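You operate a simulated robot arm through the tools that you are given. There is no shell and no other tool.

You are at the controls of a simulated robot arm. One attempt, no reset.

JOB
Put things in order on the top of the vice bench. At the end: the green brush stands where the yellow sanding block stood; the yellow sanding block stands on top of the small pulley; the blue leg offcut stands on top of the black foot; the purple brush stands where the green brush stood; whatever was shut is shut again. Leave all else as you found it, and nothing knocked over.

It is judged by the outcome, as a careful person would: the job done as asked, and still so three seconds after it is handed in. It fails if anything else is knocked over, pushed out of place, dropped, spilled or broken.

ROBOT AND FRAMES
A 6-joint arm with a two-finger parallel gripper, fixed in place. Base frame: the origin is at the foot of the arm, x ahead of it, y to its left, z up; the work surface is at about z = 0. Units: mm, rad, N and s.
With the tool pointing down near the work surface it reaches from about 120 to 500 mm from the base axis. Its first joint turns from -1.257 to 1.257 rad. Payload 0.65 kg.
The tool frame sits at the grasp point between the pads (the TCP): z along the fingers, y along the line on which they close. The tips reach 25 mm beyond it. Largest opening 76 mm; finger width 18, thickness 10; the body of the gripper, 36 by 78 mm, starts 45 mm behind the TCP.
Orientation is that of the tool frame in the base frame, as a unit quaternion [x, y, z, w]. With the fingers straight down and closing along the base's y, the tool's x points along the base's -x, its y along +y and its z along -z.

CONTROLS
- The arm moves only by the tool apply_moves. Its argument "increments" is one flat list of numbers, 7 for each row, row after row: the shift along the base's x, y, z in m, then the turn, a rotation vector about the base's x, y, z in rad, then the gripper command, from -1 (shut) to 1 (fully open), values between in proportion. In form: [tx, ty, tz, rx, ry, rz, gripper, tx, ty, tz, rx, ry, rz, gripper, ...]. A call has 1 to 20 rows; each row shifts and turns the commanded pose from where the row before left it. Each row takes 0.2 s and may step no farther than 50 mm and 0.15 rad from the row before; otherwise, or with a gripper value out of range, the whole call is refused. A pose out of reach is approached as far as the arm can. The call stops where the force on the tool passes 40 N (or 10 N more than at its start, if that is more) or the arm is blocked; 0.2 s more then pass. Each finger travels about 108 mm/s and halts on what it meets, pressing with about 38 N; the grip force reading is that of the motor and also rises with nothing between the fingers. The clock runs only during rows and for 0.2 s after the last one: add rows that do not move to give the fingers time. The reply holds the time, the measured pose of the TCP, the force on the tool along the base axes, the opening and the grip force, in the units named above and with some noise, with the torque about the TCP (base axes, N m) and any sound that the robot's microphone picked up.
- Cameras (640 x 400 px; columns grow to the right, rows downward): "scene" is fixed at [74.6, 295.9, 400]; the picture's right is [-0.50, -0.86, 0.00], its down [-0.52, 0.30, -0.80] and it looks along [0.69, -0.40, -0.60] (base axes); focal length 232 px, centre (320, 200). "wrist" rides on the gripper at [58, 11, -81] in the tool frame; the picture's right is [-0.18, 0.98, 0.00], its down [-0.75, -0.14, -0.64] and it looks along [-0.63, -0.12, 0.77] (tool axes); focal length 243 px, centre (320, 200). There is no depth. A picture from a camera that has moved, and an enlarged one, comes with that camera's place and axes in the base frame and with its lens.
- camera(camera): a new picture of that camera. It takes no simulated time.
- inspect(camera, box): a new picture of the part [left, top, right, bottom] of that camera's present view, enlarged. It takes no simulated time.
- sign_off(): hands the job in; it is judged then, once.

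Nothing tells you positions but the pictures and the camera data. Unless the task says otherwise, let go and move clear before handing in.

The tools are called after ">>>" as a command line: name --argument value ..., lists and objects as JSON in quotes. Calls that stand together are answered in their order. apply_moves: Moves the arm, as the interface text tells. Its arguments: {"type":"object","properties":{"increments":{"type":"array","items":{"type":"number"}}},"required":["increments"]} The other tools are called the same way: camera (camera) takes a picture; inspect (camera, box) takes an enlarged picture of a part of a camera's view; sign_off () hands the job in.

At the start:

```text
t: 0.0
tcp_pos: [263.8, -25.7, 241.0]
ee_rot: [0.0, 1.0, 0.0, 0.001]
ft_force: [0.0, 0.7, 0.1]
torque: [0.02, 0.0, 0.01]
finger_gap: 75.9
gripper_force: 0.0
```

scene: 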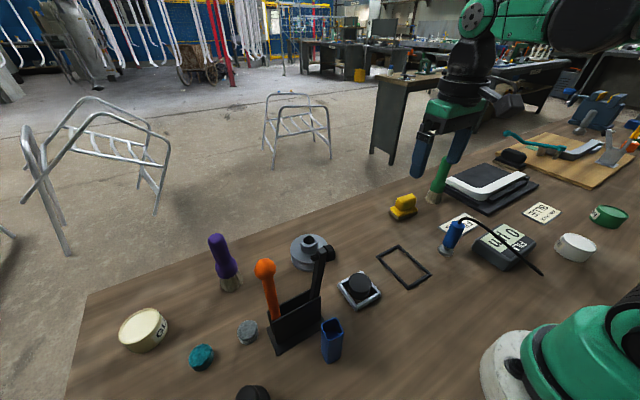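
wrist: 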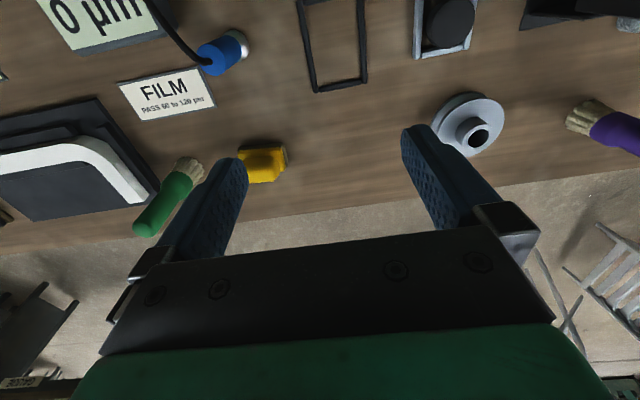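

I see a bench with a yellow sanding block, a green brush, a purple brush, a pulley, a blue offcut, a black foot in a tray, and other things. I'll look closer before moving.

>>> inspect --camera "scene" --box '[180, 210, 340, 310]'

>>> inspect --camera "scene" --box '[280, 220, 440, 320]'

>>> inspect --camera "scene" --box '[370, 130, 560, 270]'

>>> inspect --camera "scene" --box '[100, 290, 360, 400]'

>>> inspect --camera "scene" --box '[480, 80, 640, 280]'

>>> inspect --camera "wrist" --box '[100, 100, 340, 250]'

>>> inspect --camera "wrist" --box '[400, 0, 640, 150]'

```text
4.00 times, centred on (260, 260) of scene
camera zoom: at [74.6, 295.9, 400.0], right [-0.5, -0.86, 0.0], down [-0.52, 0.3, -0.8], along [0.69, -0.4, -0.6], focal length 929 px, centre (560, -40)
```

zoom: 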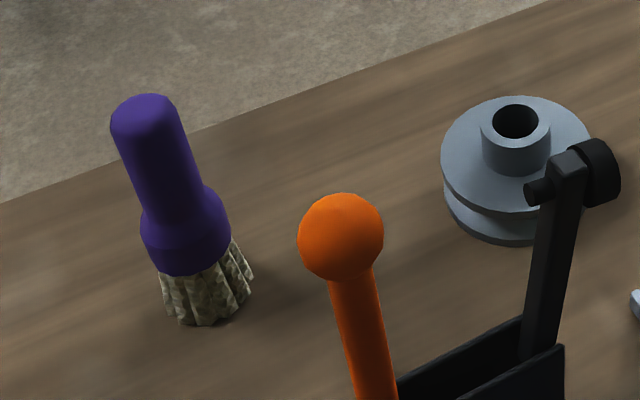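

```text
4.00 times, centred on (360, 270) of scene
camera zoom: at [74.6, 295.9, 400.0], right [-0.5, -0.86, 0.0], down [-0.52, 0.3, -0.8], along [0.69, -0.4, -0.6], focal length 929 px, centre (160, -80)
```

zoom: 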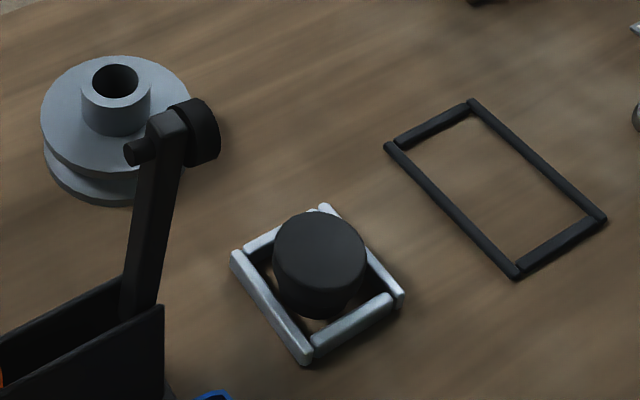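

```text
2.86 times, centred on (465, 200) of scene
camera zoom: at [74.6, 295.9, 400.0], right [-0.5, -0.86, 0.0], down [-0.52, 0.3, -0.8], along [0.69, -0.4, -0.6], focal length 664 px, centre (-94, 200)
```

zoom: 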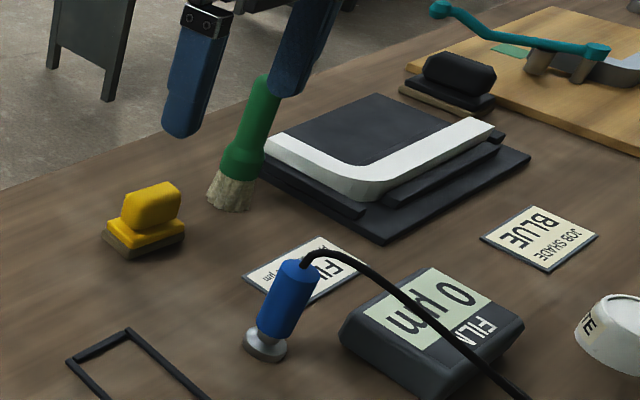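

```text
2.46 times, centred on (230, 345) of scene
camera zoom: at [74.6, 295.9, 400.0], right [-0.5, -0.86, 0.0], down [-0.52, 0.3, -0.8], along [0.69, -0.4, -0.6], focal length 572 px, centre (542, -157)
```

zoom: 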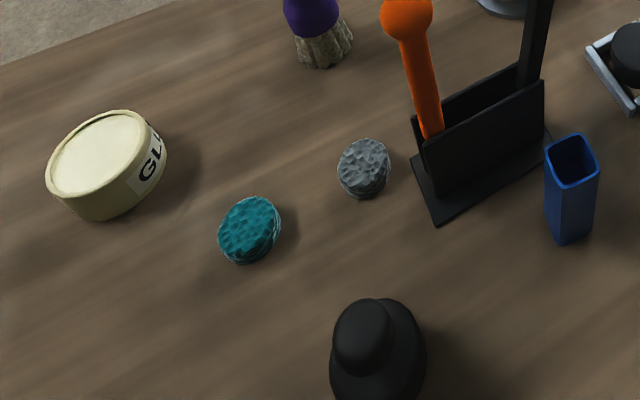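

```text
2.00 times, centred on (560, 180) of scene
camera zoom: at [74.6, 295.9, 400.0], right [-0.5, -0.86, 0.0], down [-0.52, 0.3, -0.8], along [0.69, -0.4, -0.6], focal length 465 px, centre (-160, 240)
```

zoom: 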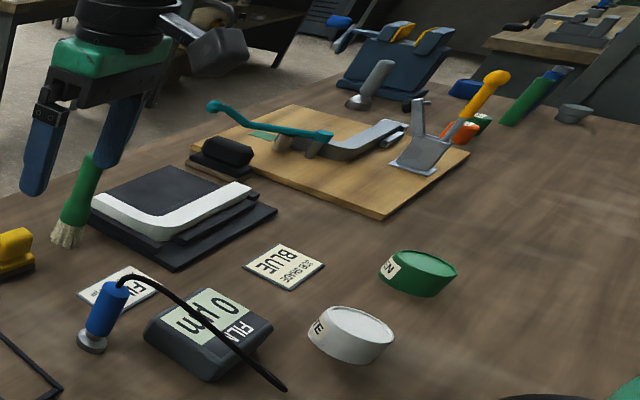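

```text
2.67 times, centred on (220, 175) of wrist
camera zoom: at [205.2, -13.0, 321.5], right [0.18, 0.98, 0.0], down [0.75, -0.14, 0.64], along [0.63, -0.12, -0.77], focal length 647 px, centre (587, 267)
```

zoom: 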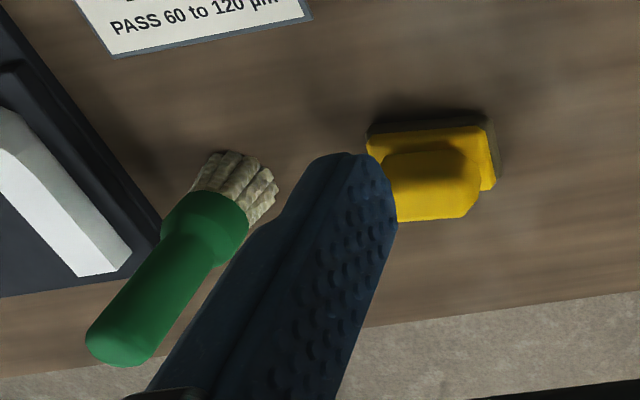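

```text
2.67 times, centred on (520, 75) of wrist
camera zoom: at [205.2, -13.0, 321.5], right [0.18, 0.98, 0.0], down [0.75, -0.14, 0.64], along [0.63, -0.12, -0.77], focal length 647 px, centre (-213, 533)
```

zoom: 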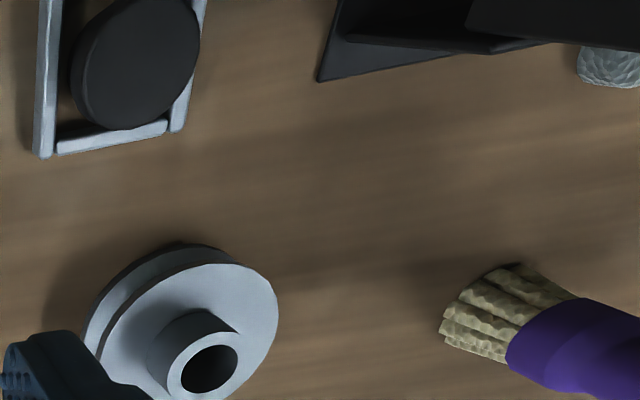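

The scene shows the yellow block near (373,-131), the green brush near (374,-252), the purple brush near (383,311), the pulley near (369,153), a black cylinder in a frame near (245,113), and the blue tube near (183,212). I'll raise the arm and turn it so the wrist camera can look over the left side.

>>> apply_moves --increments '[-0.011, 0.037, 0.01, 0, 0, 0.11, 1, -0.011, 0.037, 0.01, 0, 0, 0.11, 1, -0.011, 0.037, 0.01, 0, 0, 0.11, 1, -0.011, 0.037, 0.01, 0, 0, 0.11, 1, -0.011, 0.037, 0.01, 0, 0, 0.11, 1, -0.011, 0.037, 0.01, 0, 0, 0.11, 1]'

>>> camera --camera "wrist"

>>> camera --camera "scene"

```text
t: 1.4
tcp_pos: [197.3, 197.3, 301.7]
ee_rot: [-0.325, 0.946, 0.0, 0.001]
ft_force: [-0.3, 0.2, 0.1]
torque: [-0.01, -0.03, 0.02]
finger_gap: 75.9
gripper_force: 0.0
```

```text
taken
camera wrist: at [144.5, 172.1, 382.5], right [-0.46, 0.89, 0.0], down [0.68, 0.35, 0.64], along [0.57, 0.3, -0.77], focal length 243 px, centre (320, 200)
```

wrist: 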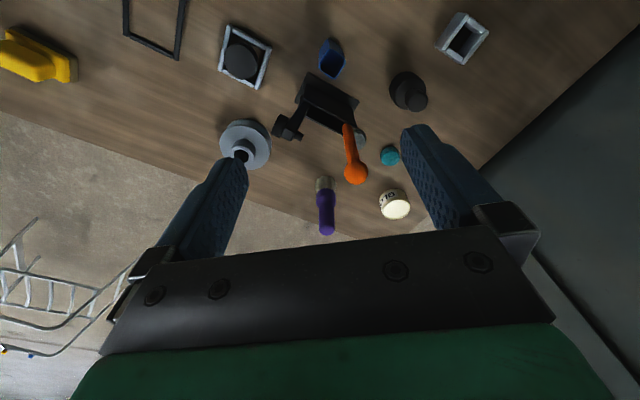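

```text
taken
```

scene: 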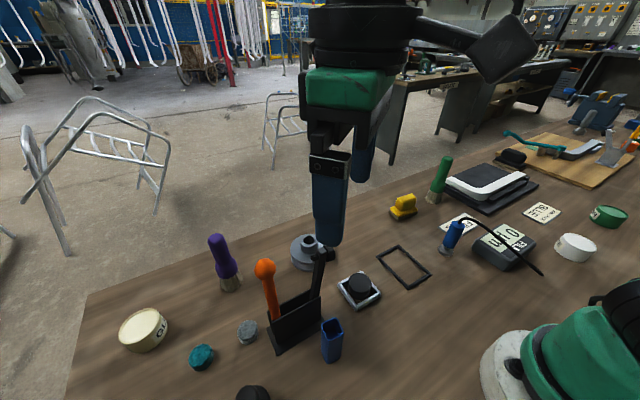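

Now the wrist view shows the left side, including another black object and a grey tube. I'll enlarge these.

>>> inspect --camera "wrist" --box '[300, 0, 500, 125]'

>>> inspect --camera "wrist" --box '[200, 10, 360, 110]'

>>> inspect --camera "wrist" --box '[200, 100, 440, 250]'

>>> inspect --camera "scene" --box '[370, 140, 490, 240]'

```text
3.20 times, centred on (400, 62) of wrist
camera zoom: at [144.5, 172.1, 382.5], right [-0.46, 0.89, 0.0], down [0.68, 0.35, 0.64], along [0.57, 0.3, -0.77], focal length 776 px, centre (64, 640)
```

zoom: 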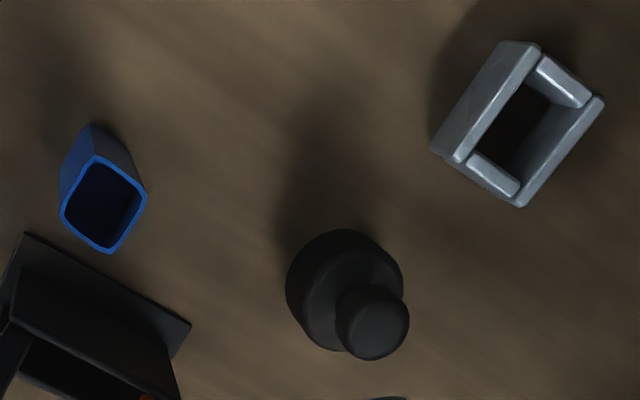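

```text
4.00 times, centred on (280, 60) of wrist
camera zoom: at [144.5, 172.1, 382.5], right [-0.46, 0.89, 0.0], down [0.68, 0.35, 0.64], along [0.57, 0.3, -0.77], focal length 970 px, centre (480, 760)
```

zoom: 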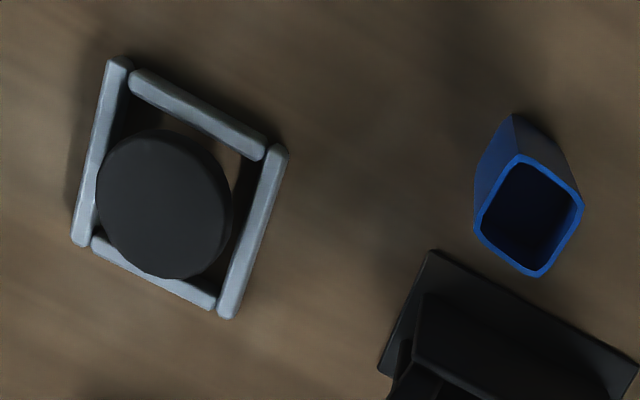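

```text
2.67 times, centred on (320, 175) of wrist
camera zoom: at [144.5, 172.1, 382.5], right [-0.46, 0.89, 0.0], down [0.68, 0.35, 0.64], along [0.57, 0.3, -0.77], focal length 647 px, centre (320, 267)
```

zoom: 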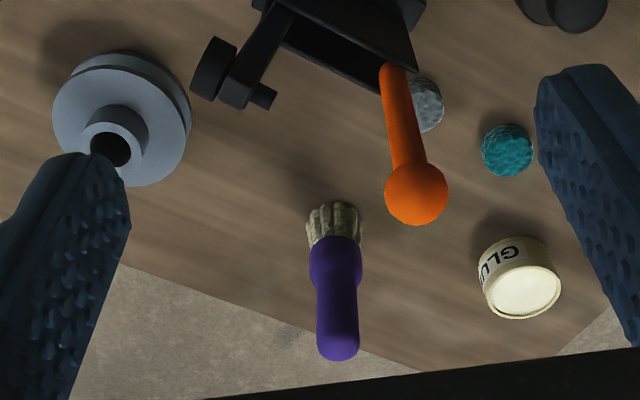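

```text
4.00 times, centred on (430, 190) of scene
camera zoom: at [74.6, 295.9, 400.0], right [-0.5, -0.86, 0.0], down [-0.52, 0.3, -0.8], along [0.69, -0.4, -0.6], focal length 929 px, centre (-120, 240)
```

zoom: 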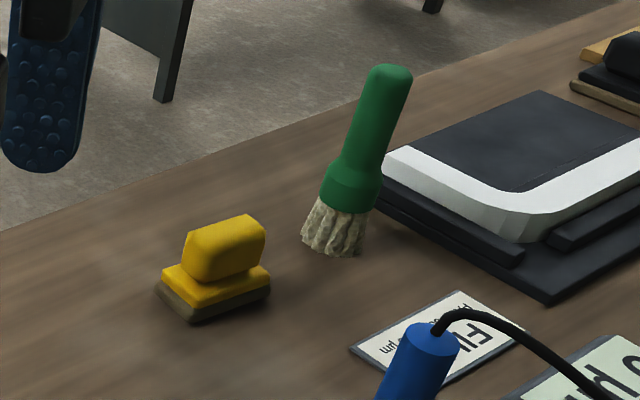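

Two black candidates for the "foot" exist: a flat cylinder in a silver frame, and a knob-shaped thing near (180,340). I'll move the wrist camera to see both more clearly.

>>> apply_moves --increments '[-0.015, 0.01, 0, 0, 0, 0.1, 1, -0.015, 0.01, 0, 0, 0, 0.1, 1, -0.015, 0.01, 0, 0, 0, 0.1, 1, -0.015, 0.01, 0, 0, 0, 0.1, 1]'

>>> camera --camera "wrist"

```text
t: 2.4
tcp_pos: [137.6, 237.1, 304.2]
ee_rot: [-0.506, 0.862, 0.0, 0.001]
ft_force: [0.3, 0.3, 0.2]
torque: [0.0, -0.01, 0.01]
finger_gap: 76.1
gripper_force: 0.1
```

```text
taken
camera wrist: at [99.4, 193.3, 383.1], right [-0.77, 0.64, 0.0], down [0.49, 0.59, 0.64], along [0.41, 0.5, -0.77], focal length 243 px, centre (320, 200)
```

wrist: 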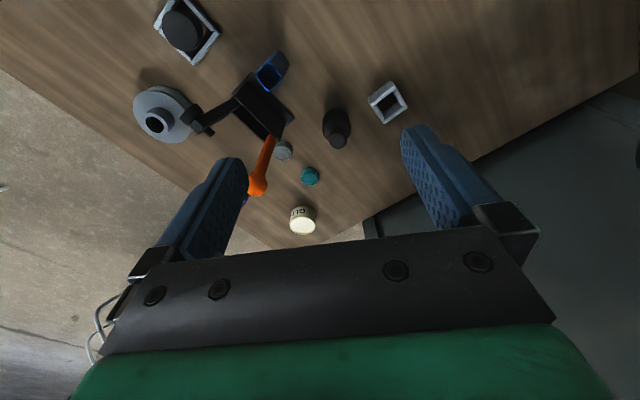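

>>> inspect --camera "wrist" --box '[290, 70, 418, 150]'

>>> inspect --camera "wrist" --box '[130, 0, 290, 140]'

```text
5.00 times, centred on (354, 110) of wrist
camera zoom: at [99.4, 193.3, 383.1], right [-0.77, 0.64, 0.0], down [0.49, 0.59, 0.64], along [0.41, 0.5, -0.77], focal length 1213 px, centre (150, 650)
```

zoom: 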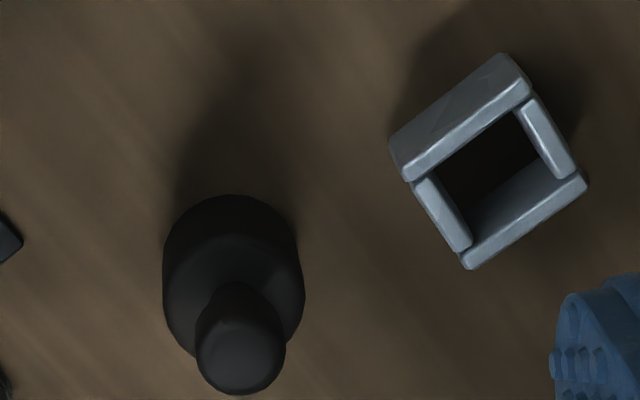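

```text
2.86 times, centred on (210, 70) of wrist
camera zoom: at [99.4, 193.3, 383.1], right [-0.77, 0.64, 0.0], down [0.49, 0.59, 0.64], along [0.41, 0.5, -0.77], focal length 693 px, centre (634, 571)
```

zoom: 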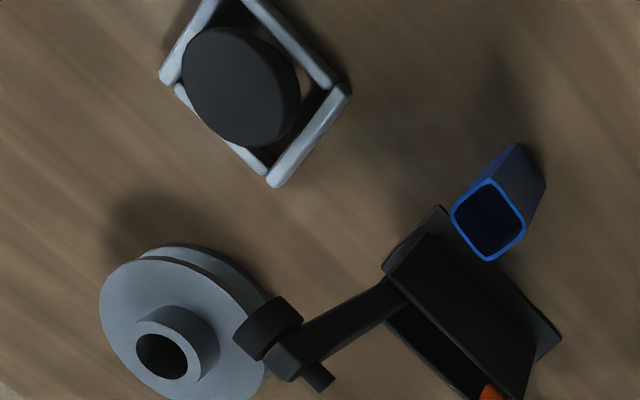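

>>> inspect --camera "scene" --box '[220, 370, 284, 400]'

>>> inspect --camera "wrist" --box '[315, 100, 360, 155]'

>>> inspect --camera "scene" --box '[330, 260, 394, 315]'

```text
10.00 times, centred on (252, 385) of scene
camera zoom: at [74.6, 295.9, 400.0], right [-0.5, -0.86, 0.0], down [-0.52, 0.3, -0.8], along [0.69, -0.4, -0.6], focal length 2323 px, centre (1000, -1650)
```

zoom: 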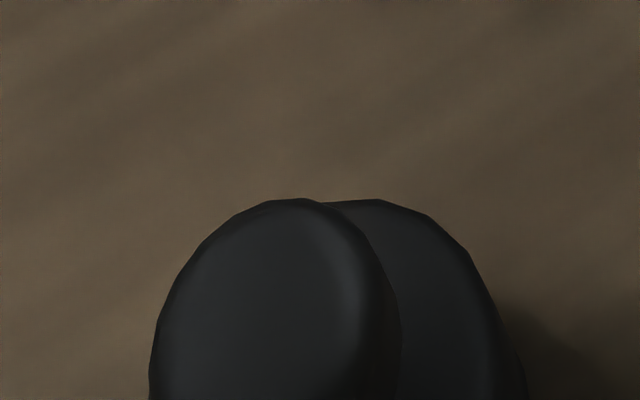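

```text
7.27 times, centred on (338, 128) of wrist
camera zoom: at [99.4, 193.3, 383.1], right [-0.77, 0.64, 0.0], down [0.49, 0.59, 0.64], along [0.41, 0.5, -0.77], focal length 1764 px, centre (193, 727)
```

zoom: 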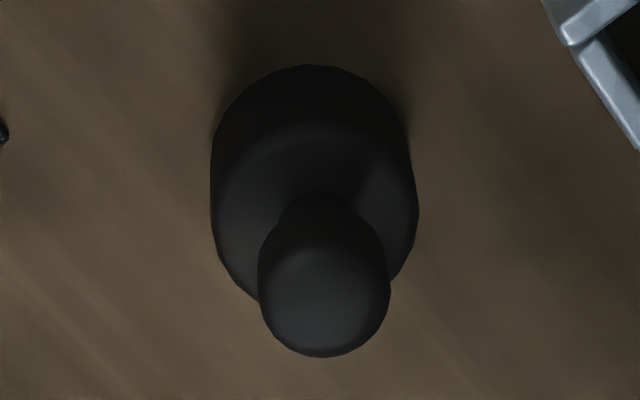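

```text
7.27 times, centred on (362, 288) of scene
camera zoom: at [74.6, 295.9, 400.0], right [-0.5, -0.86, 0.0], down [-0.52, 0.3, -0.8], along [0.69, -0.4, -0.6], focal length 1689 px, centre (14, -436)
```

zoom: 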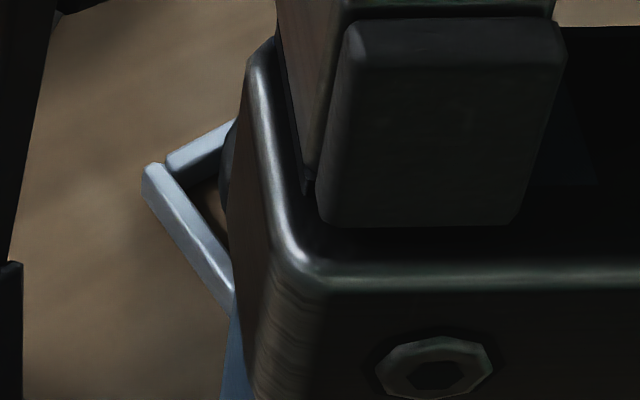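

The knob-shaped object looks like a weight with a knob, so the flat black cylinder in the silver frame is the foot. Next I'll move over to the yellow block to measure it.

>>> apply_moves --increments '[0.0162, -0.0337, -0.0034, 0, 0, -0.106, 1, 0.0162, -0.0337, -0.0034, 0, 0, -0.106, 1, 0.0162, -0.0337, -0.0034, 0, 0, -0.106, 1, 0.0162, -0.0337, -0.0034, 0, 0, -0.106, 1, 0.0162, -0.0337, -0.0034, 0, 0, -0.106, 1, 0.0162, -0.0337, -0.0034, 0, 0, -0.106, 1, 0.0162, -0.0337, -0.0034, 0, 0, -0.106, 1, 0.0162, -0.0337, -0.0034, 0, 0, -0.106, 1, 0.0162, -0.0337, -0.0034, 0, 0, -0.106, 1, 0.0162, -0.0337, -0.0034, 0, 0, -0.106, 1]'

>>> camera --camera "wrist"

>>> camera --camera "scene"

```text
t: 4.6
tcp_pos: [298.4, -101.7, 266.4]
ee_rot: [0.0, 1.0, 0.0, 0.001]
ft_force: [0.2, 0.3, 0.1]
torque: [0.02, 0.01, -0.03]
finger_gap: 75.9
gripper_force: 0.0
```

```text
taken
camera wrist: at [239.9, -90.4, 346.8], right [0.18, 0.98, 0.0], down [0.75, -0.14, 0.64], along [0.63, -0.12, -0.77], focal length 243 px, centre (320, 200)
```

wrist: 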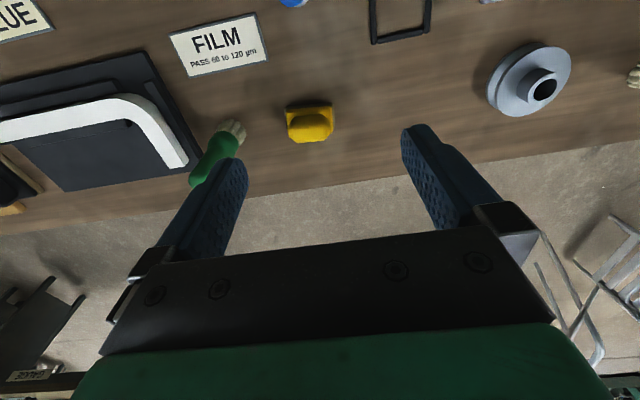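

```text
taken
```

scene: 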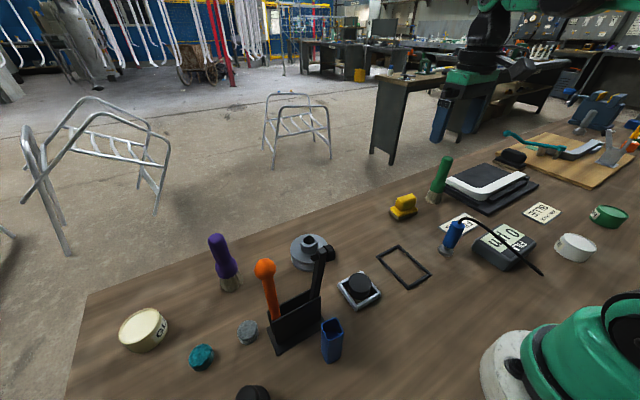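

>>> inspect --camera "wrist" --box '[270, 80, 350, 160]'

>>> inspect --camera "wrist" --box '[170, 90, 290, 200]'

>>> inspect --camera "wrist" --box '[470, 20, 590, 130]'

>>> inspect --camera "scene" --box '[380, 180, 430, 230]'

>>> inspect --camera "scene" --box '[415, 150, 465, 210]'

>>> inspect --camera "scene" --box '[280, 225, 340, 285]'

```text
5.00 times, centred on (310, 120) of wrist
camera zoom: at [239.9, -90.4, 346.8], right [0.18, 0.98, 0.0], down [0.75, -0.14, 0.64], along [0.63, -0.12, -0.77], focal length 1213 px, centre (370, 600)
```

zoom: 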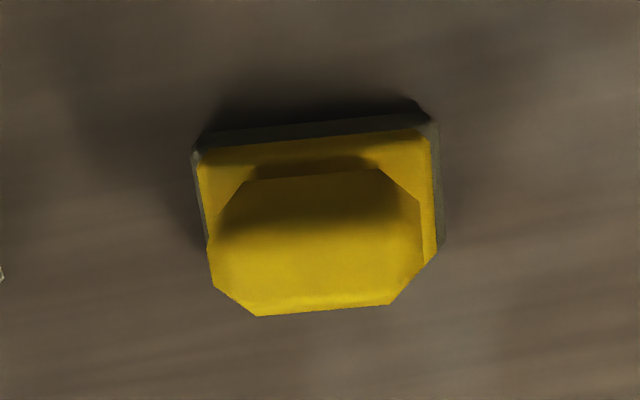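

```text
3.64 times, centred on (230, 145) of wrist
camera zoom: at [239.9, -90.4, 346.8], right [0.18, 0.98, 0.0], down [0.75, -0.14, 0.64], along [0.63, -0.12, -0.77], focal length 882 px, centre (647, 400)
```

zoom: 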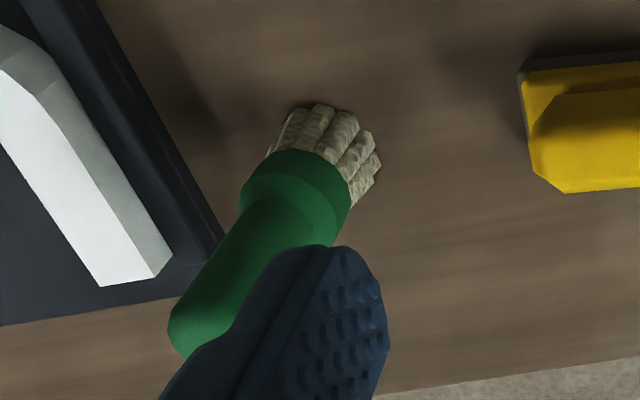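

```text
3.64 times, centred on (530, 75) of wrist
camera zoom: at [239.9, -90.4, 346.8], right [0.18, 0.98, 0.0], down [0.75, -0.14, 0.64], along [0.63, -0.12, -0.77], focal length 882 px, centre (-444, 654)
```

zoom: 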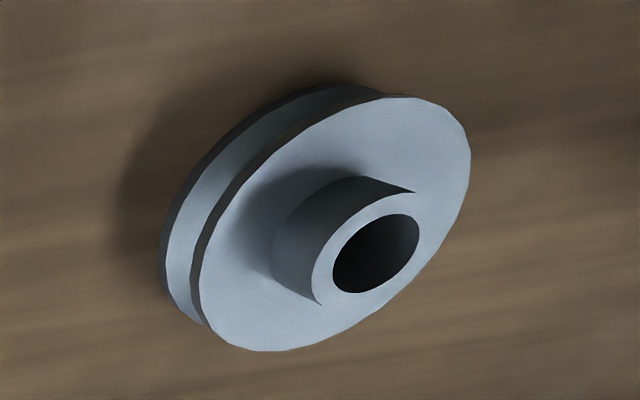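

```text
8.00 times, centred on (405, 205) of scene
camera zoom: at [74.6, 296.0, 400.0], right [-0.5, -0.86, 0.0], down [-0.52, 0.3, -0.8], along [0.69, -0.4, -0.6], focal length 1858 px, centre (-360, 160)
```

zoom: 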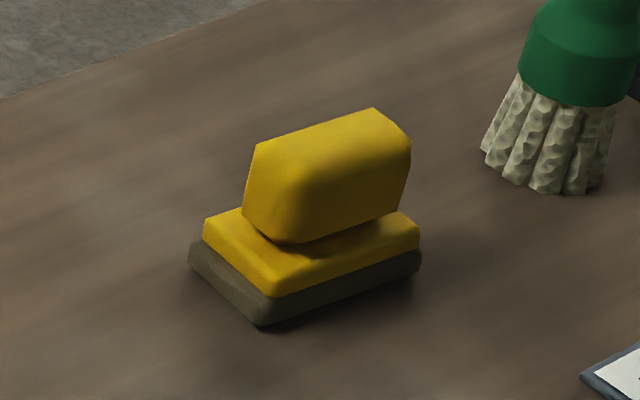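

```text
6.67 times, centred on (440, 180) of scene
camera zoom: at [74.6, 296.0, 400.0], right [-0.5, -0.86, 0.0], down [-0.52, 0.3, -0.8], along [0.69, -0.4, -0.6], focal length 1548 px, centre (-480, 333)
```

zoom: 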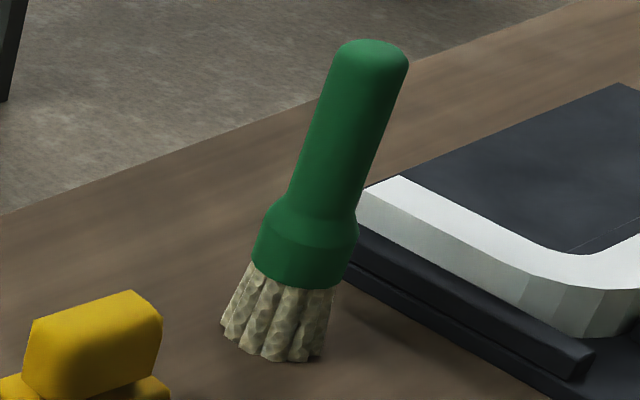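

```text
6.67 times, centred on (310, 255) of scene
camera zoom: at [74.6, 296.0, 400.0], right [-0.5, -0.86, 0.0], down [-0.52, 0.3, -0.8], along [0.69, -0.4, -0.6], focal length 1548 px, centre (387, -167)
```

zoom: 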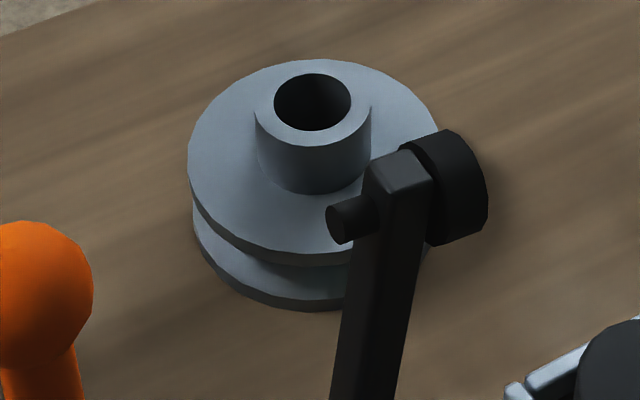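

I've got the yellow block at about (371,-129), long side nearly along y. I'll go lower to get its shape and check before gripping.

>>> apply_moves --increments '[0.0, -0.0065, -0.026, 0, 0, 0, 1, 0.0, -0.0065, -0.026, 0, 0, 0, 1, 0.0, -0.0065, -0.026, 0, 0, 0, 1, 0.0, -0.0065, -0.026, 0, 0, 0, 1]'

>>> inspect --camera "wrist" --box '[260, 50, 400, 190]'

>>> camera --camera "wrist"

```text
t: 5.6
tcp_pos: [299.3, -124.6, 161.2]
ee_rot: [0.0, 1.0, 0.0, 0.001]
ft_force: [0.3, -0.4, 0.1]
torque: [0.02, 0.0, -0.01]
finger_gap: 76.1
gripper_force: 0.1
```

```text
2.86 times, centred on (330, 120) of wrist
camera zoom: at [241.6, -113.0, 241.1], right [0.18, 0.98, 0.0], down [0.75, -0.14, 0.64], along [0.63, -0.12, -0.77], focal length 693 px, centre (291, 429)
```

zoom: 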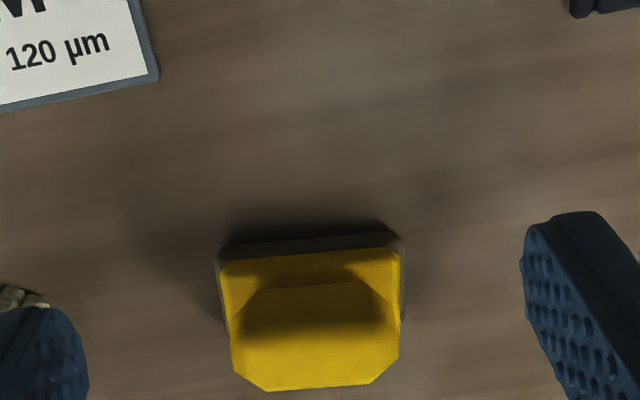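

```text
taken
camera wrist: at [241.6, -113.0, 241.1], right [0.18, 0.98, 0.0], down [0.75, -0.14, 0.64], along [0.63, -0.12, -0.77], focal length 243 px, centre (320, 200)
```

wrist: 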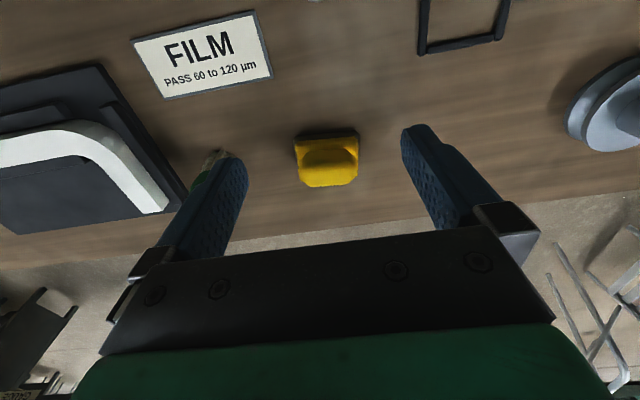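

Block centre comes out at about (370,-128), roughly 68 x 38 mm, with a grip 30 mm thick and top at 48 mm. Pulley top is at about (368,151,50), the foot top at about (250,110,21), and the blue tube at about (188,210), 82 mm tall. Now I'll measure the green brush.

>>> apply_moves --increments '[-0.01, -0.01, 0.022, 0, 0, -0.138, 1, -0.01, -0.01, 0.022, 0, 0, -0.138, 1, -0.01, -0.01, 0.022, 0, 0, -0.138, 1, -0.01, -0.01, 0.022, 0, 0, -0.138, 1]'

>>> inspect --camera "wrist" --box '[240, 50, 400, 210]'

>>> camera --camera "wrist"

```text
t: 6.6
tcp_pos: [259.5, -164.5, 250.3]
ee_rot: [0.273, 0.962, 0.001, 0.001]
ft_force: [0.2, -0.3, -1.0]
torque: [-0.02, -0.02, 0.02]
finger_gap: 75.9
gripper_force: 0.1
```

```text
2.50 times, centred on (320, 130) of wrist
camera zoom: at [216.0, -123.9, 331.8], right [0.67, 0.74, 0.0], down [0.57, -0.52, 0.64], along [0.48, -0.43, -0.77], focal length 606 px, centre (320, 375)
```

zoom: 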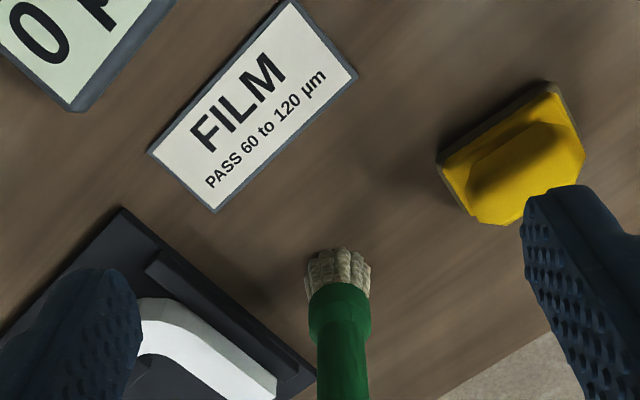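

```text
taken
camera wrist: at [216.0, -123.9, 331.8], right [0.67, 0.74, 0.0], down [0.57, -0.52, 0.64], along [0.48, -0.43, -0.77], focal length 243 px, centre (320, 200)
```

wrist: 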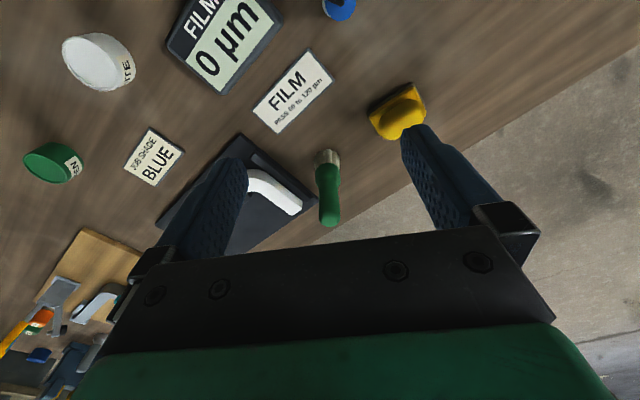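

>>> inspect --camera "wrist" --box '[290, 140, 370, 240]'

>>> inspect --camera "scene" --box '[410, 140, 470, 210]'

>>> inspect --camera "scene" --box '[195, 220, 255, 300]'

```text
4.00 times, centred on (330, 190) of wrist
camera zoom: at [216.0, -123.9, 331.8], right [0.67, 0.74, 0.0], down [0.57, -0.52, 0.64], along [0.48, -0.43, -0.77], focal length 970 px, centre (280, 240)
```

zoom: 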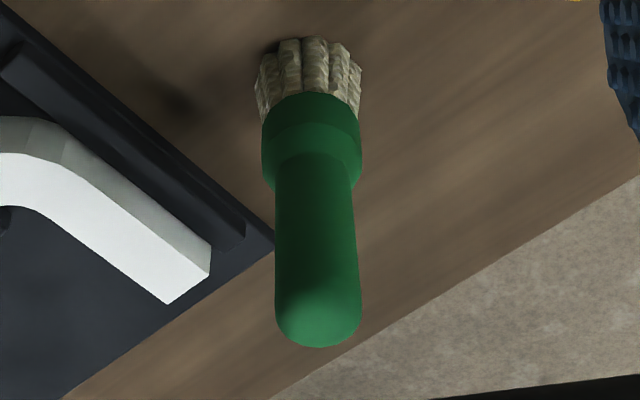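

```text
5.71 times, centred on (440, 175) of scene
camera zoom: at [74.6, 296.0, 400.0], right [-0.5, -0.86, 0.0], down [-0.52, 0.3, -0.8], along [0.69, -0.4, -0.6], focal length 1327 px, centre (-366, 343)
```

zoom: 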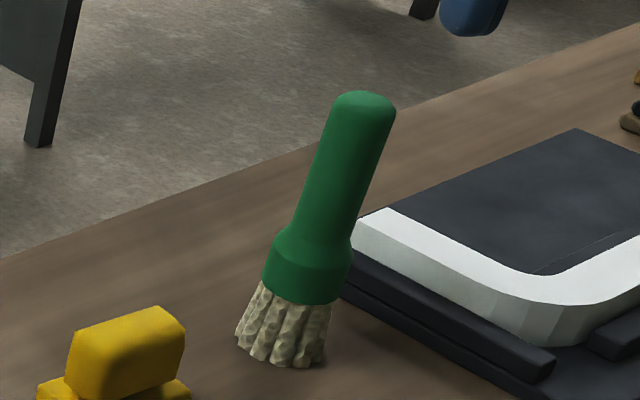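

```text
5.00 times, centred on (225, 260) of scene
camera zoom: at [74.6, 296.0, 400.0], right [-0.5, -0.86, 0.0], down [-0.52, 0.3, -0.8], along [0.69, -0.4, -0.6], focal length 1161 px, centre (795, -100)
```

zoom: 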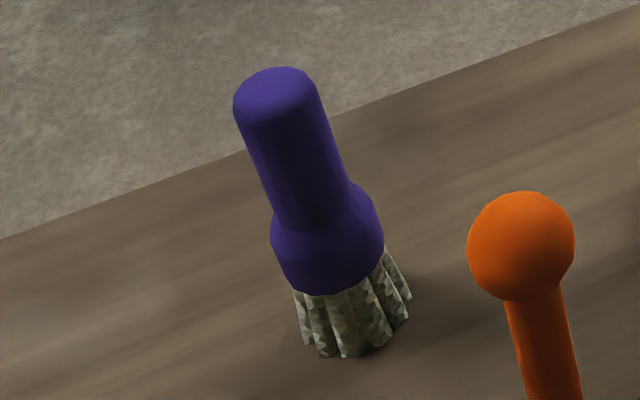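

The green brush stands at about (371,-247), roughly 130 mm tall. Now I'll go over the yellow block, turned so the fingers close across its 30 mm grip.

>>> apply_moves --increments '[0.0138, 0.0046, -0.0138, 0, 0, -0.1354, 1, 0.0138, 0.0046, -0.0138, 0, 0, -0.1354, 1, 0.0138, 0.0046, -0.0138, 0, 0, -0.1354, 1, 0.0138, 0.0046, -0.0138, 0, 0, -0.1354, 1, 0.0138, 0.0046, -0.0138, 0, 0, -0.1354, 1, 0.0138, 0.0046, -0.0138, 0, 0, -0.1354, 1, 0.0138, 0.0046, -0.0138, 0, 0, -0.1354, 1, 0.0138, 0.0046, -0.0138, 0, 0, -0.1354, 1, 0, 0, 0, 0, 0, 0, 1]'

>>> camera --camera "wrist"

>>> camera --camera "scene"

```text
t: 8.6
tcp_pos: [370.1, -129.1, 140.6]
ee_rot: [0.731, 0.683, -0.001, 0.0]
ft_force: [0.2, 0.3, -0.6]
torque: [-0.01, -0.03, 0.01]
finger_gap: 76.0
gripper_force: 0.1
```

```text
taken
camera wrist: at [385.4, -70.7, 221.4], right [0.97, -0.25, 0.0], down [-0.19, -0.74, 0.64], along [-0.16, -0.62, -0.77], focal length 243 px, centre (320, 200)
```

wrist: 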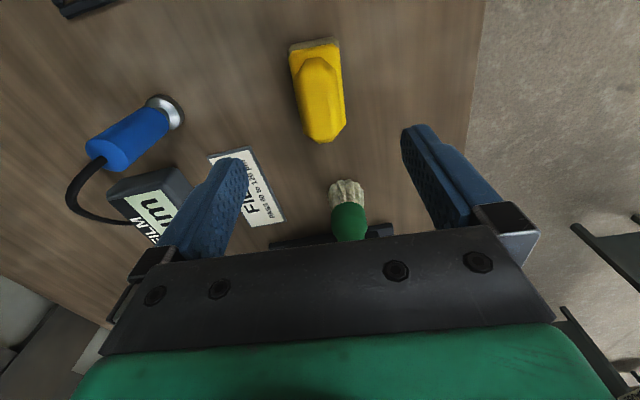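

```text
taken
```

scene: 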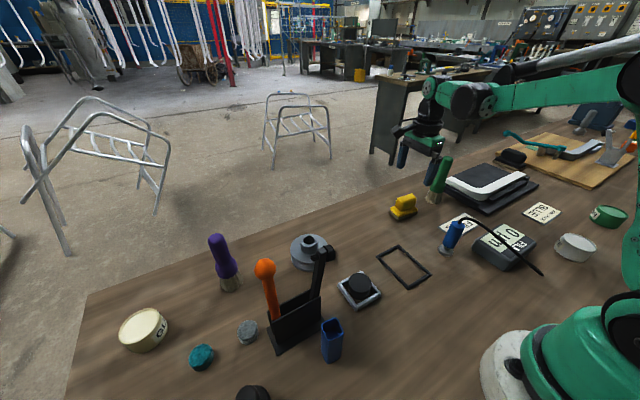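

>>> inspect --camera "wrist" --box '[260, 30, 380, 150]'

>>> inspect --camera "scene" --box '[380, 130, 450, 230]'

```text
3.33 times, centred on (320, 90) of wrist
camera zoom: at [385.4, -70.7, 221.4], right [0.97, -0.25, 0.0], down [-0.19, -0.74, 0.64], along [-0.16, -0.62, -0.77], focal length 809 px, centre (320, 567)
```

zoom: 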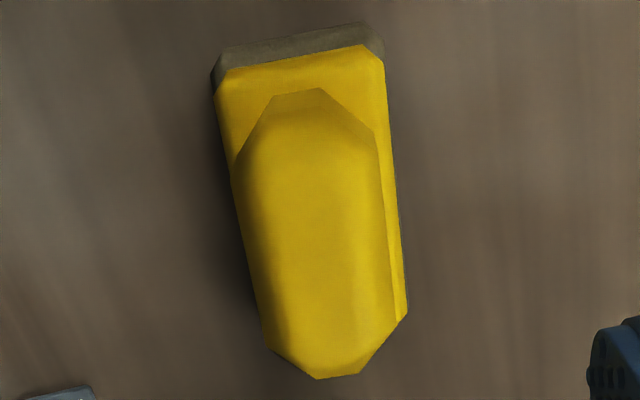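

```text
4.00 times, centred on (415, 180) of scene
camera zoom: at [74.6, 295.9, 400.0], right [-0.5, -0.86, 0.0], down [-0.52, 0.3, -0.8], along [0.69, -0.4, -0.6], focal length 929 px, centre (-60, 280)
```

zoom: 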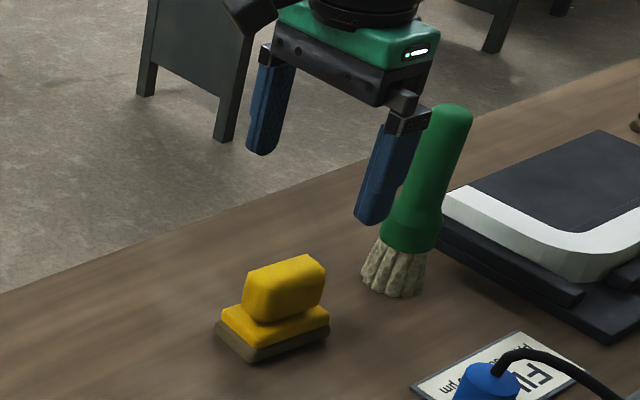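

The grip centre measures (370,-129) with a thickness of about 31 mm, aligned with the fingers. I'll descend to z≈50 and close on it.

>>> apply_moves --increments '[0, 0, -0.025, 0, 0, 0, 1, 0, 0, -0.025, 0, 0, 0, 1, 0, 0, -0.023, 0, 0, 0, 1, 0, 0, -0.018, 0, 0, 0, 1, 0, 0, 0, 0, 0, 0, 1]'

>>> inspect --camera "scene" --box '[370, 150, 450, 230]'

>>> camera --camera "wrist"

```text
t: 9.8
tcp_pos: [369.3, -129.6, 49.5]
ee_rot: [0.729, 0.684, -0.001, 0.0]
ft_force: [0.5, -0.4, -0.3]
torque: [-0.03, 0.01, 0.0]
finger_gap: 75.8
gripper_force: 0.1
```

```text
5.00 times, centred on (410, 190) of scene
camera zoom: at [74.6, 295.9, 400.0], right [-0.5, -0.86, 0.0], down [-0.52, 0.3, -0.8], along [0.69, -0.4, -0.6], focal length 1161 px, centre (-130, 250)
```

zoom: 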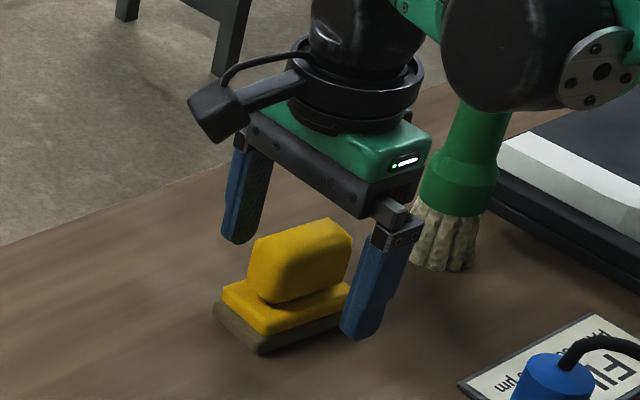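

```text
taken
camera wrist: at [383.8, -70.8, 130.0], right [0.97, -0.25, 0.0], down [-0.19, -0.74, 0.64], along [-0.16, -0.62, -0.77], focal length 243 px, centre (320, 200)
```

wrist: 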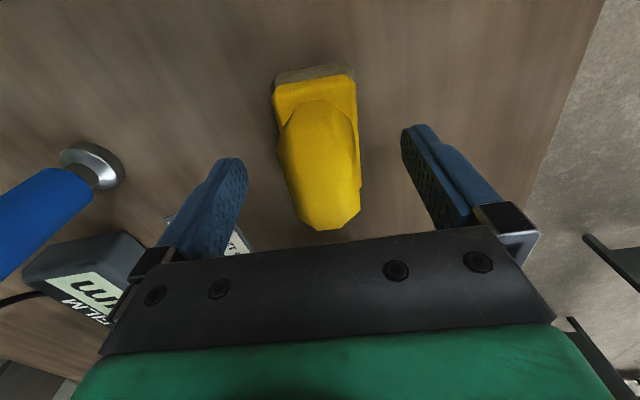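

Fingers straddle the grip cleanly, with the tips just above the base plate. Closing now, then a small test lift.

>>> apply_moves --increments '[0, 0, 0, 0, 0, 0, -1, 0, 0, 0, 0, 0, 0, -1, 0, 0, 0, 0, 0, 0, -1, 0, 0, 0, 0, 0, 0, -1]'

>>> inspect --camera "scene" --box '[370, 150, 450, 230]'

>>> apply_moves --increments '[0, 0, 0.01, 0, 0, 0, -1, 0, 0, 0.01, 0, 0, 0, -1, 0, 0, 0, 0, 0, 0, -1]'

>>> inspect --camera "scene" --box '[370, 150, 450, 230]'

```text
t: 10.8
tcp_pos: [369.1, -129.6, 49.2]
ee_rot: [0.73, 0.684, -0.001, 0.0]
ft_force: [1.1, 0.8, 0.4]
torque: [0.0, 0.02, 0.0]
finger_gap: 29.6
gripper_force: 38.2
```

```text
5.00 times, centred on (410, 190) of scene
camera zoom: at [74.6, 295.9, 400.0], right [-0.5, -0.86, 0.0], down [-0.52, 0.3, -0.8], along [0.69, -0.4, -0.6], focal length 1161 px, centre (-130, 250)
```

zoom: 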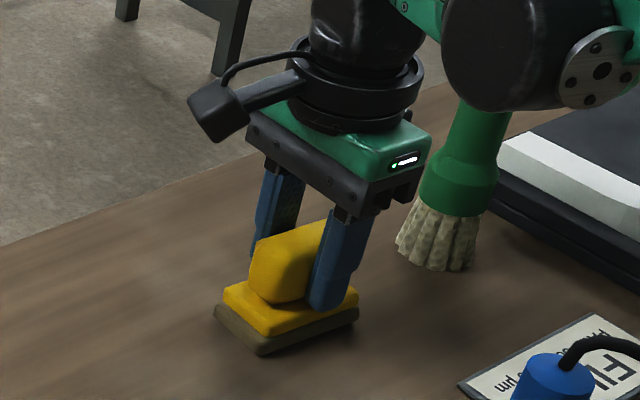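

```text
t: 11.6
tcp_pos: [370.1, -129.2, 68.8]
ee_rot: [0.73, 0.684, 0.0, 0.0]
ft_force: [0.3, -0.4, -0.3]
torque: [0.02, -0.02, -0.05]
finger_gap: 29.2
gripper_force: 37.8
```

```text
5.00 times, centred on (410, 190) of scene
camera zoom: at [74.6, 295.9, 400.0], right [-0.5, -0.86, 0.0], down [-0.52, 0.3, -0.8], along [0.69, -0.4, -0.6], focal length 1161 px, centre (-130, 250)
```

zoom: 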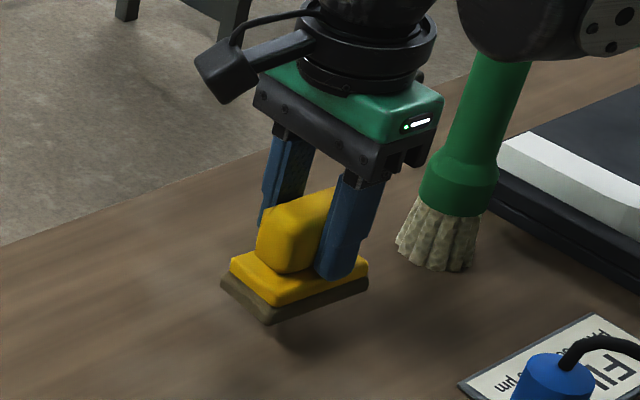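

The block is held level and clear. I'll lift it to about z=170 and carry it across to above the pulley.

>>> apply_moves --increments '[0, 0, 0.034, 0, 0, 0, -1, 0, 0, 0.034, 0, 0, 0, -1, 0, 0, 0.034, 0, 0, 0, -1, -0.0002, 0.035, 0, 0, 0, 0.09, -1, -0.0002, 0.035, 0, 0, 0, 0.09, -1, -0.0002, 0.035, 0, 0, 0, 0.09, -1, -0.0002, 0.035, 0, 0, 0, 0.09, -1, -0.0002, 0.035, 0, 0, 0, 0.09, -1, -0.0002, 0.035, 0, 0, 0, 0.09, -1, -0.0002, 0.035, 0, 0, 0, 0.09, -1, -0.0002, 0.035, 0, 0, 0, 0.09, -1, 0, 0, 0, 0, 0, 0, -1]'

>>> camera --camera "wrist"

>>> camera --camera "scene"

```text
t: 14.2
tcp_pos: [370.6, 152.5, 170.8]
ee_rot: [0.441, 0.897, 0.0, 0.001]
ft_force: [-0.6, 0.6, -1.1]
torque: [0.02, -0.02, 0.0]
finger_gap: 29.5
gripper_force: 37.5
```

```text
taken
camera wrist: at [343.8, 206.4, 250.6], right [0.89, 0.45, 0.0], down [0.35, -0.68, 0.64], along [0.29, -0.57, -0.77], focal length 243 px, centre (320, 200)
```

wrist: 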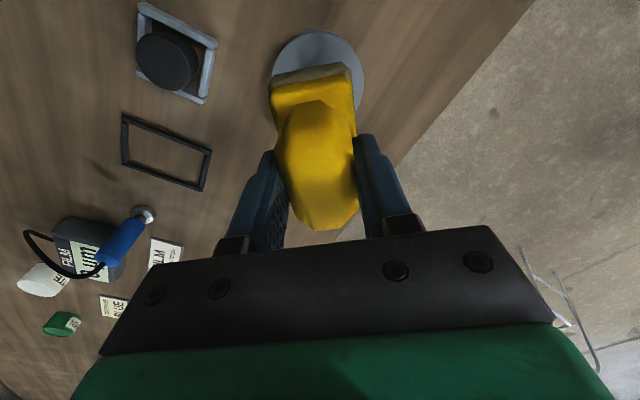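

```text
taken
```

scene: 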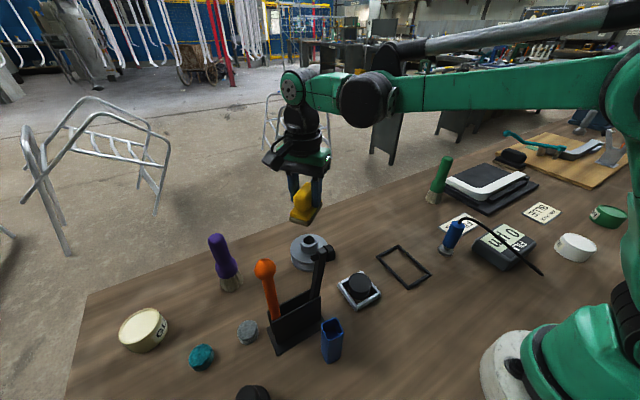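

>>> apply_moves --increments '[0, 0, 0, 0, 0, 0, -1, 0, 0, 0, 0, 0, 0, -1]'

>>> inspect --camera "wrist" --box '[250, 20, 390, 160]'

>>> inspect --camera "scene" --box '[270, 170, 350, 290]'

```text
t: 14.8
tcp_pos: [371.5, 152.8, 170.3]
ee_rot: [0.442, 0.897, -0.001, 0.001]
ft_force: [0.6, 0.5, -1.0]
torque: [-0.02, -0.03, 0.01]
finger_gap: 29.5
gripper_force: 37.8
```

```text
2.86 times, centred on (320, 90) of wrist
camera zoom: at [343.9, 206.0, 250.6], right [0.89, 0.45, 0.0], down [0.35, -0.68, 0.64], along [0.29, -0.57, -0.77], focal length 693 px, centre (320, 514)
```

zoom: 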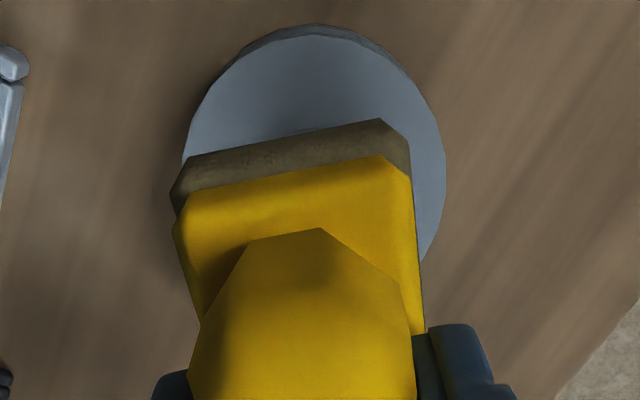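

```text
3.33 times, centred on (310, 230) of scene
camera zoom: at [74.6, 295.9, 400.0], right [-0.5, -0.86, 0.0], down [-0.52, 0.3, -0.8], along [0.69, -0.4, -0.6], focal length 774 px, centre (353, 100)
```

zoom: 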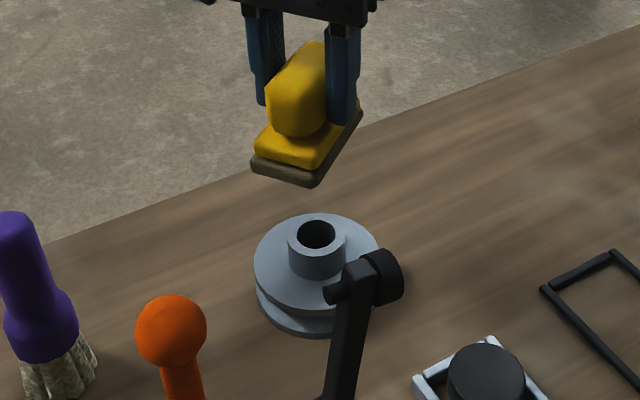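

I'm over the pulley with a small offset to correct, about (-2,-2) mm. I'll correct and go down to just above the hub.

>>> apply_moves --increments '[-0.002, -0.0018, -0.015, 0, 0, 0, -1, 0, 0, -0.02, 0, 0, 0, -1, 0, 0, -0.018, 0, 0, 0, -1, 0, 0, -0.01, 0, 0, 0, -1, 0, 0, 0, 0, 0, 0, -1]'

>>> inspect --camera "scene" --box '[270, 190, 350, 290]'

>>> inspect --camera "wrist" --box '[240, 0, 400, 160]'

```text
t: 16.0
tcp_pos: [367.0, 149.7, 107.0]
ee_rot: [0.442, 0.897, 0.0, 0.001]
ft_force: [0.0, 0.2, -0.2]
torque: [0.0, 0.02, -0.01]
finger_gap: 29.3
gripper_force: 38.4
```

```text
4.00 times, centred on (310, 240) of scene
camera zoom: at [74.6, 295.9, 400.0], right [-0.5, -0.86, 0.0], down [-0.52, 0.3, -0.8], along [0.69, -0.4, -0.6], focal length 929 px, centre (360, 40)
```

zoom: 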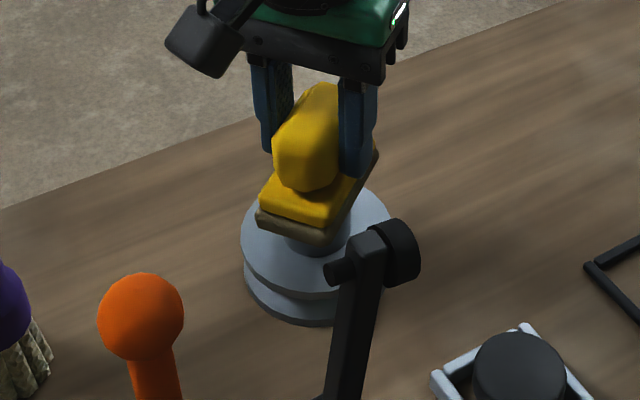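

```text
2.50 times, centred on (320, 80) of wrist
camera zoom: at [339.7, 203.6, 187.7], right [0.89, 0.45, 0.0], down [0.35, -0.68, 0.64], along [0.29, -0.57, -0.77], focal length 606 px, centre (320, 500)
```

zoom: 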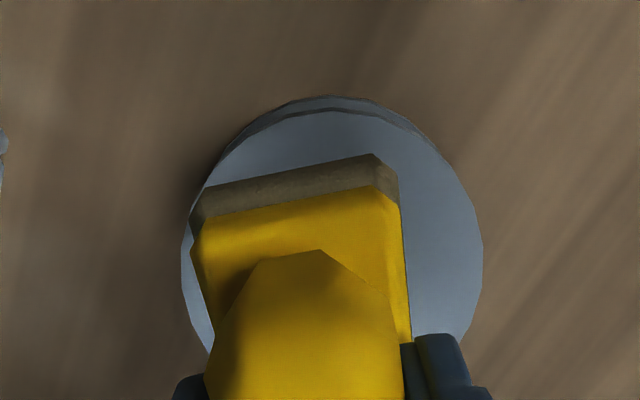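

>>> apply_moves --increments '[0.003, 0.001, 0, 0, 0, 0, -1, 0, 0, -0.003, 0, 0, 0, -1, 0, 0, -0.0015, 0, 0, 0, -1, 0, 0, 0, 0, 0, 0, -1]'

>>> inspect --camera "scene" --box '[280, 200, 340, 275]'

```text
t: 17.0
tcp_pos: [369.7, 149.8, 103.6]
ee_rot: [0.442, 0.897, 0.0, 0.001]
ft_force: [0.2, 0.3, -1.0]
torque: [-0.03, 0.04, 0.01]
finger_gap: 29.3
gripper_force: 37.9
```

```text
5.33 times, centred on (310, 238) of scene
camera zoom: at [74.6, 295.9, 400.0], right [-0.5, -0.86, 0.0], down [-0.52, 0.3, -0.8], along [0.69, -0.4, -0.6], focal length 1239 px, centre (373, 0)
```

zoom: 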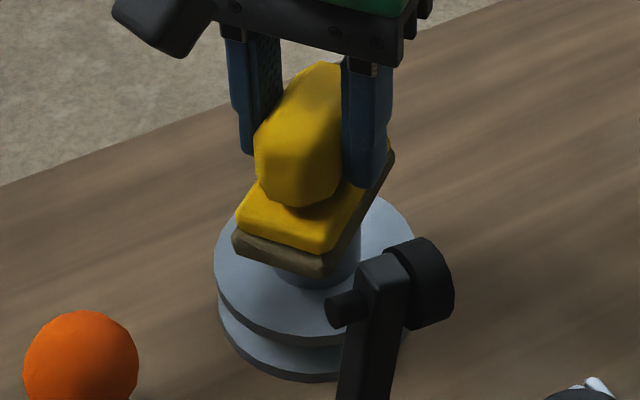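

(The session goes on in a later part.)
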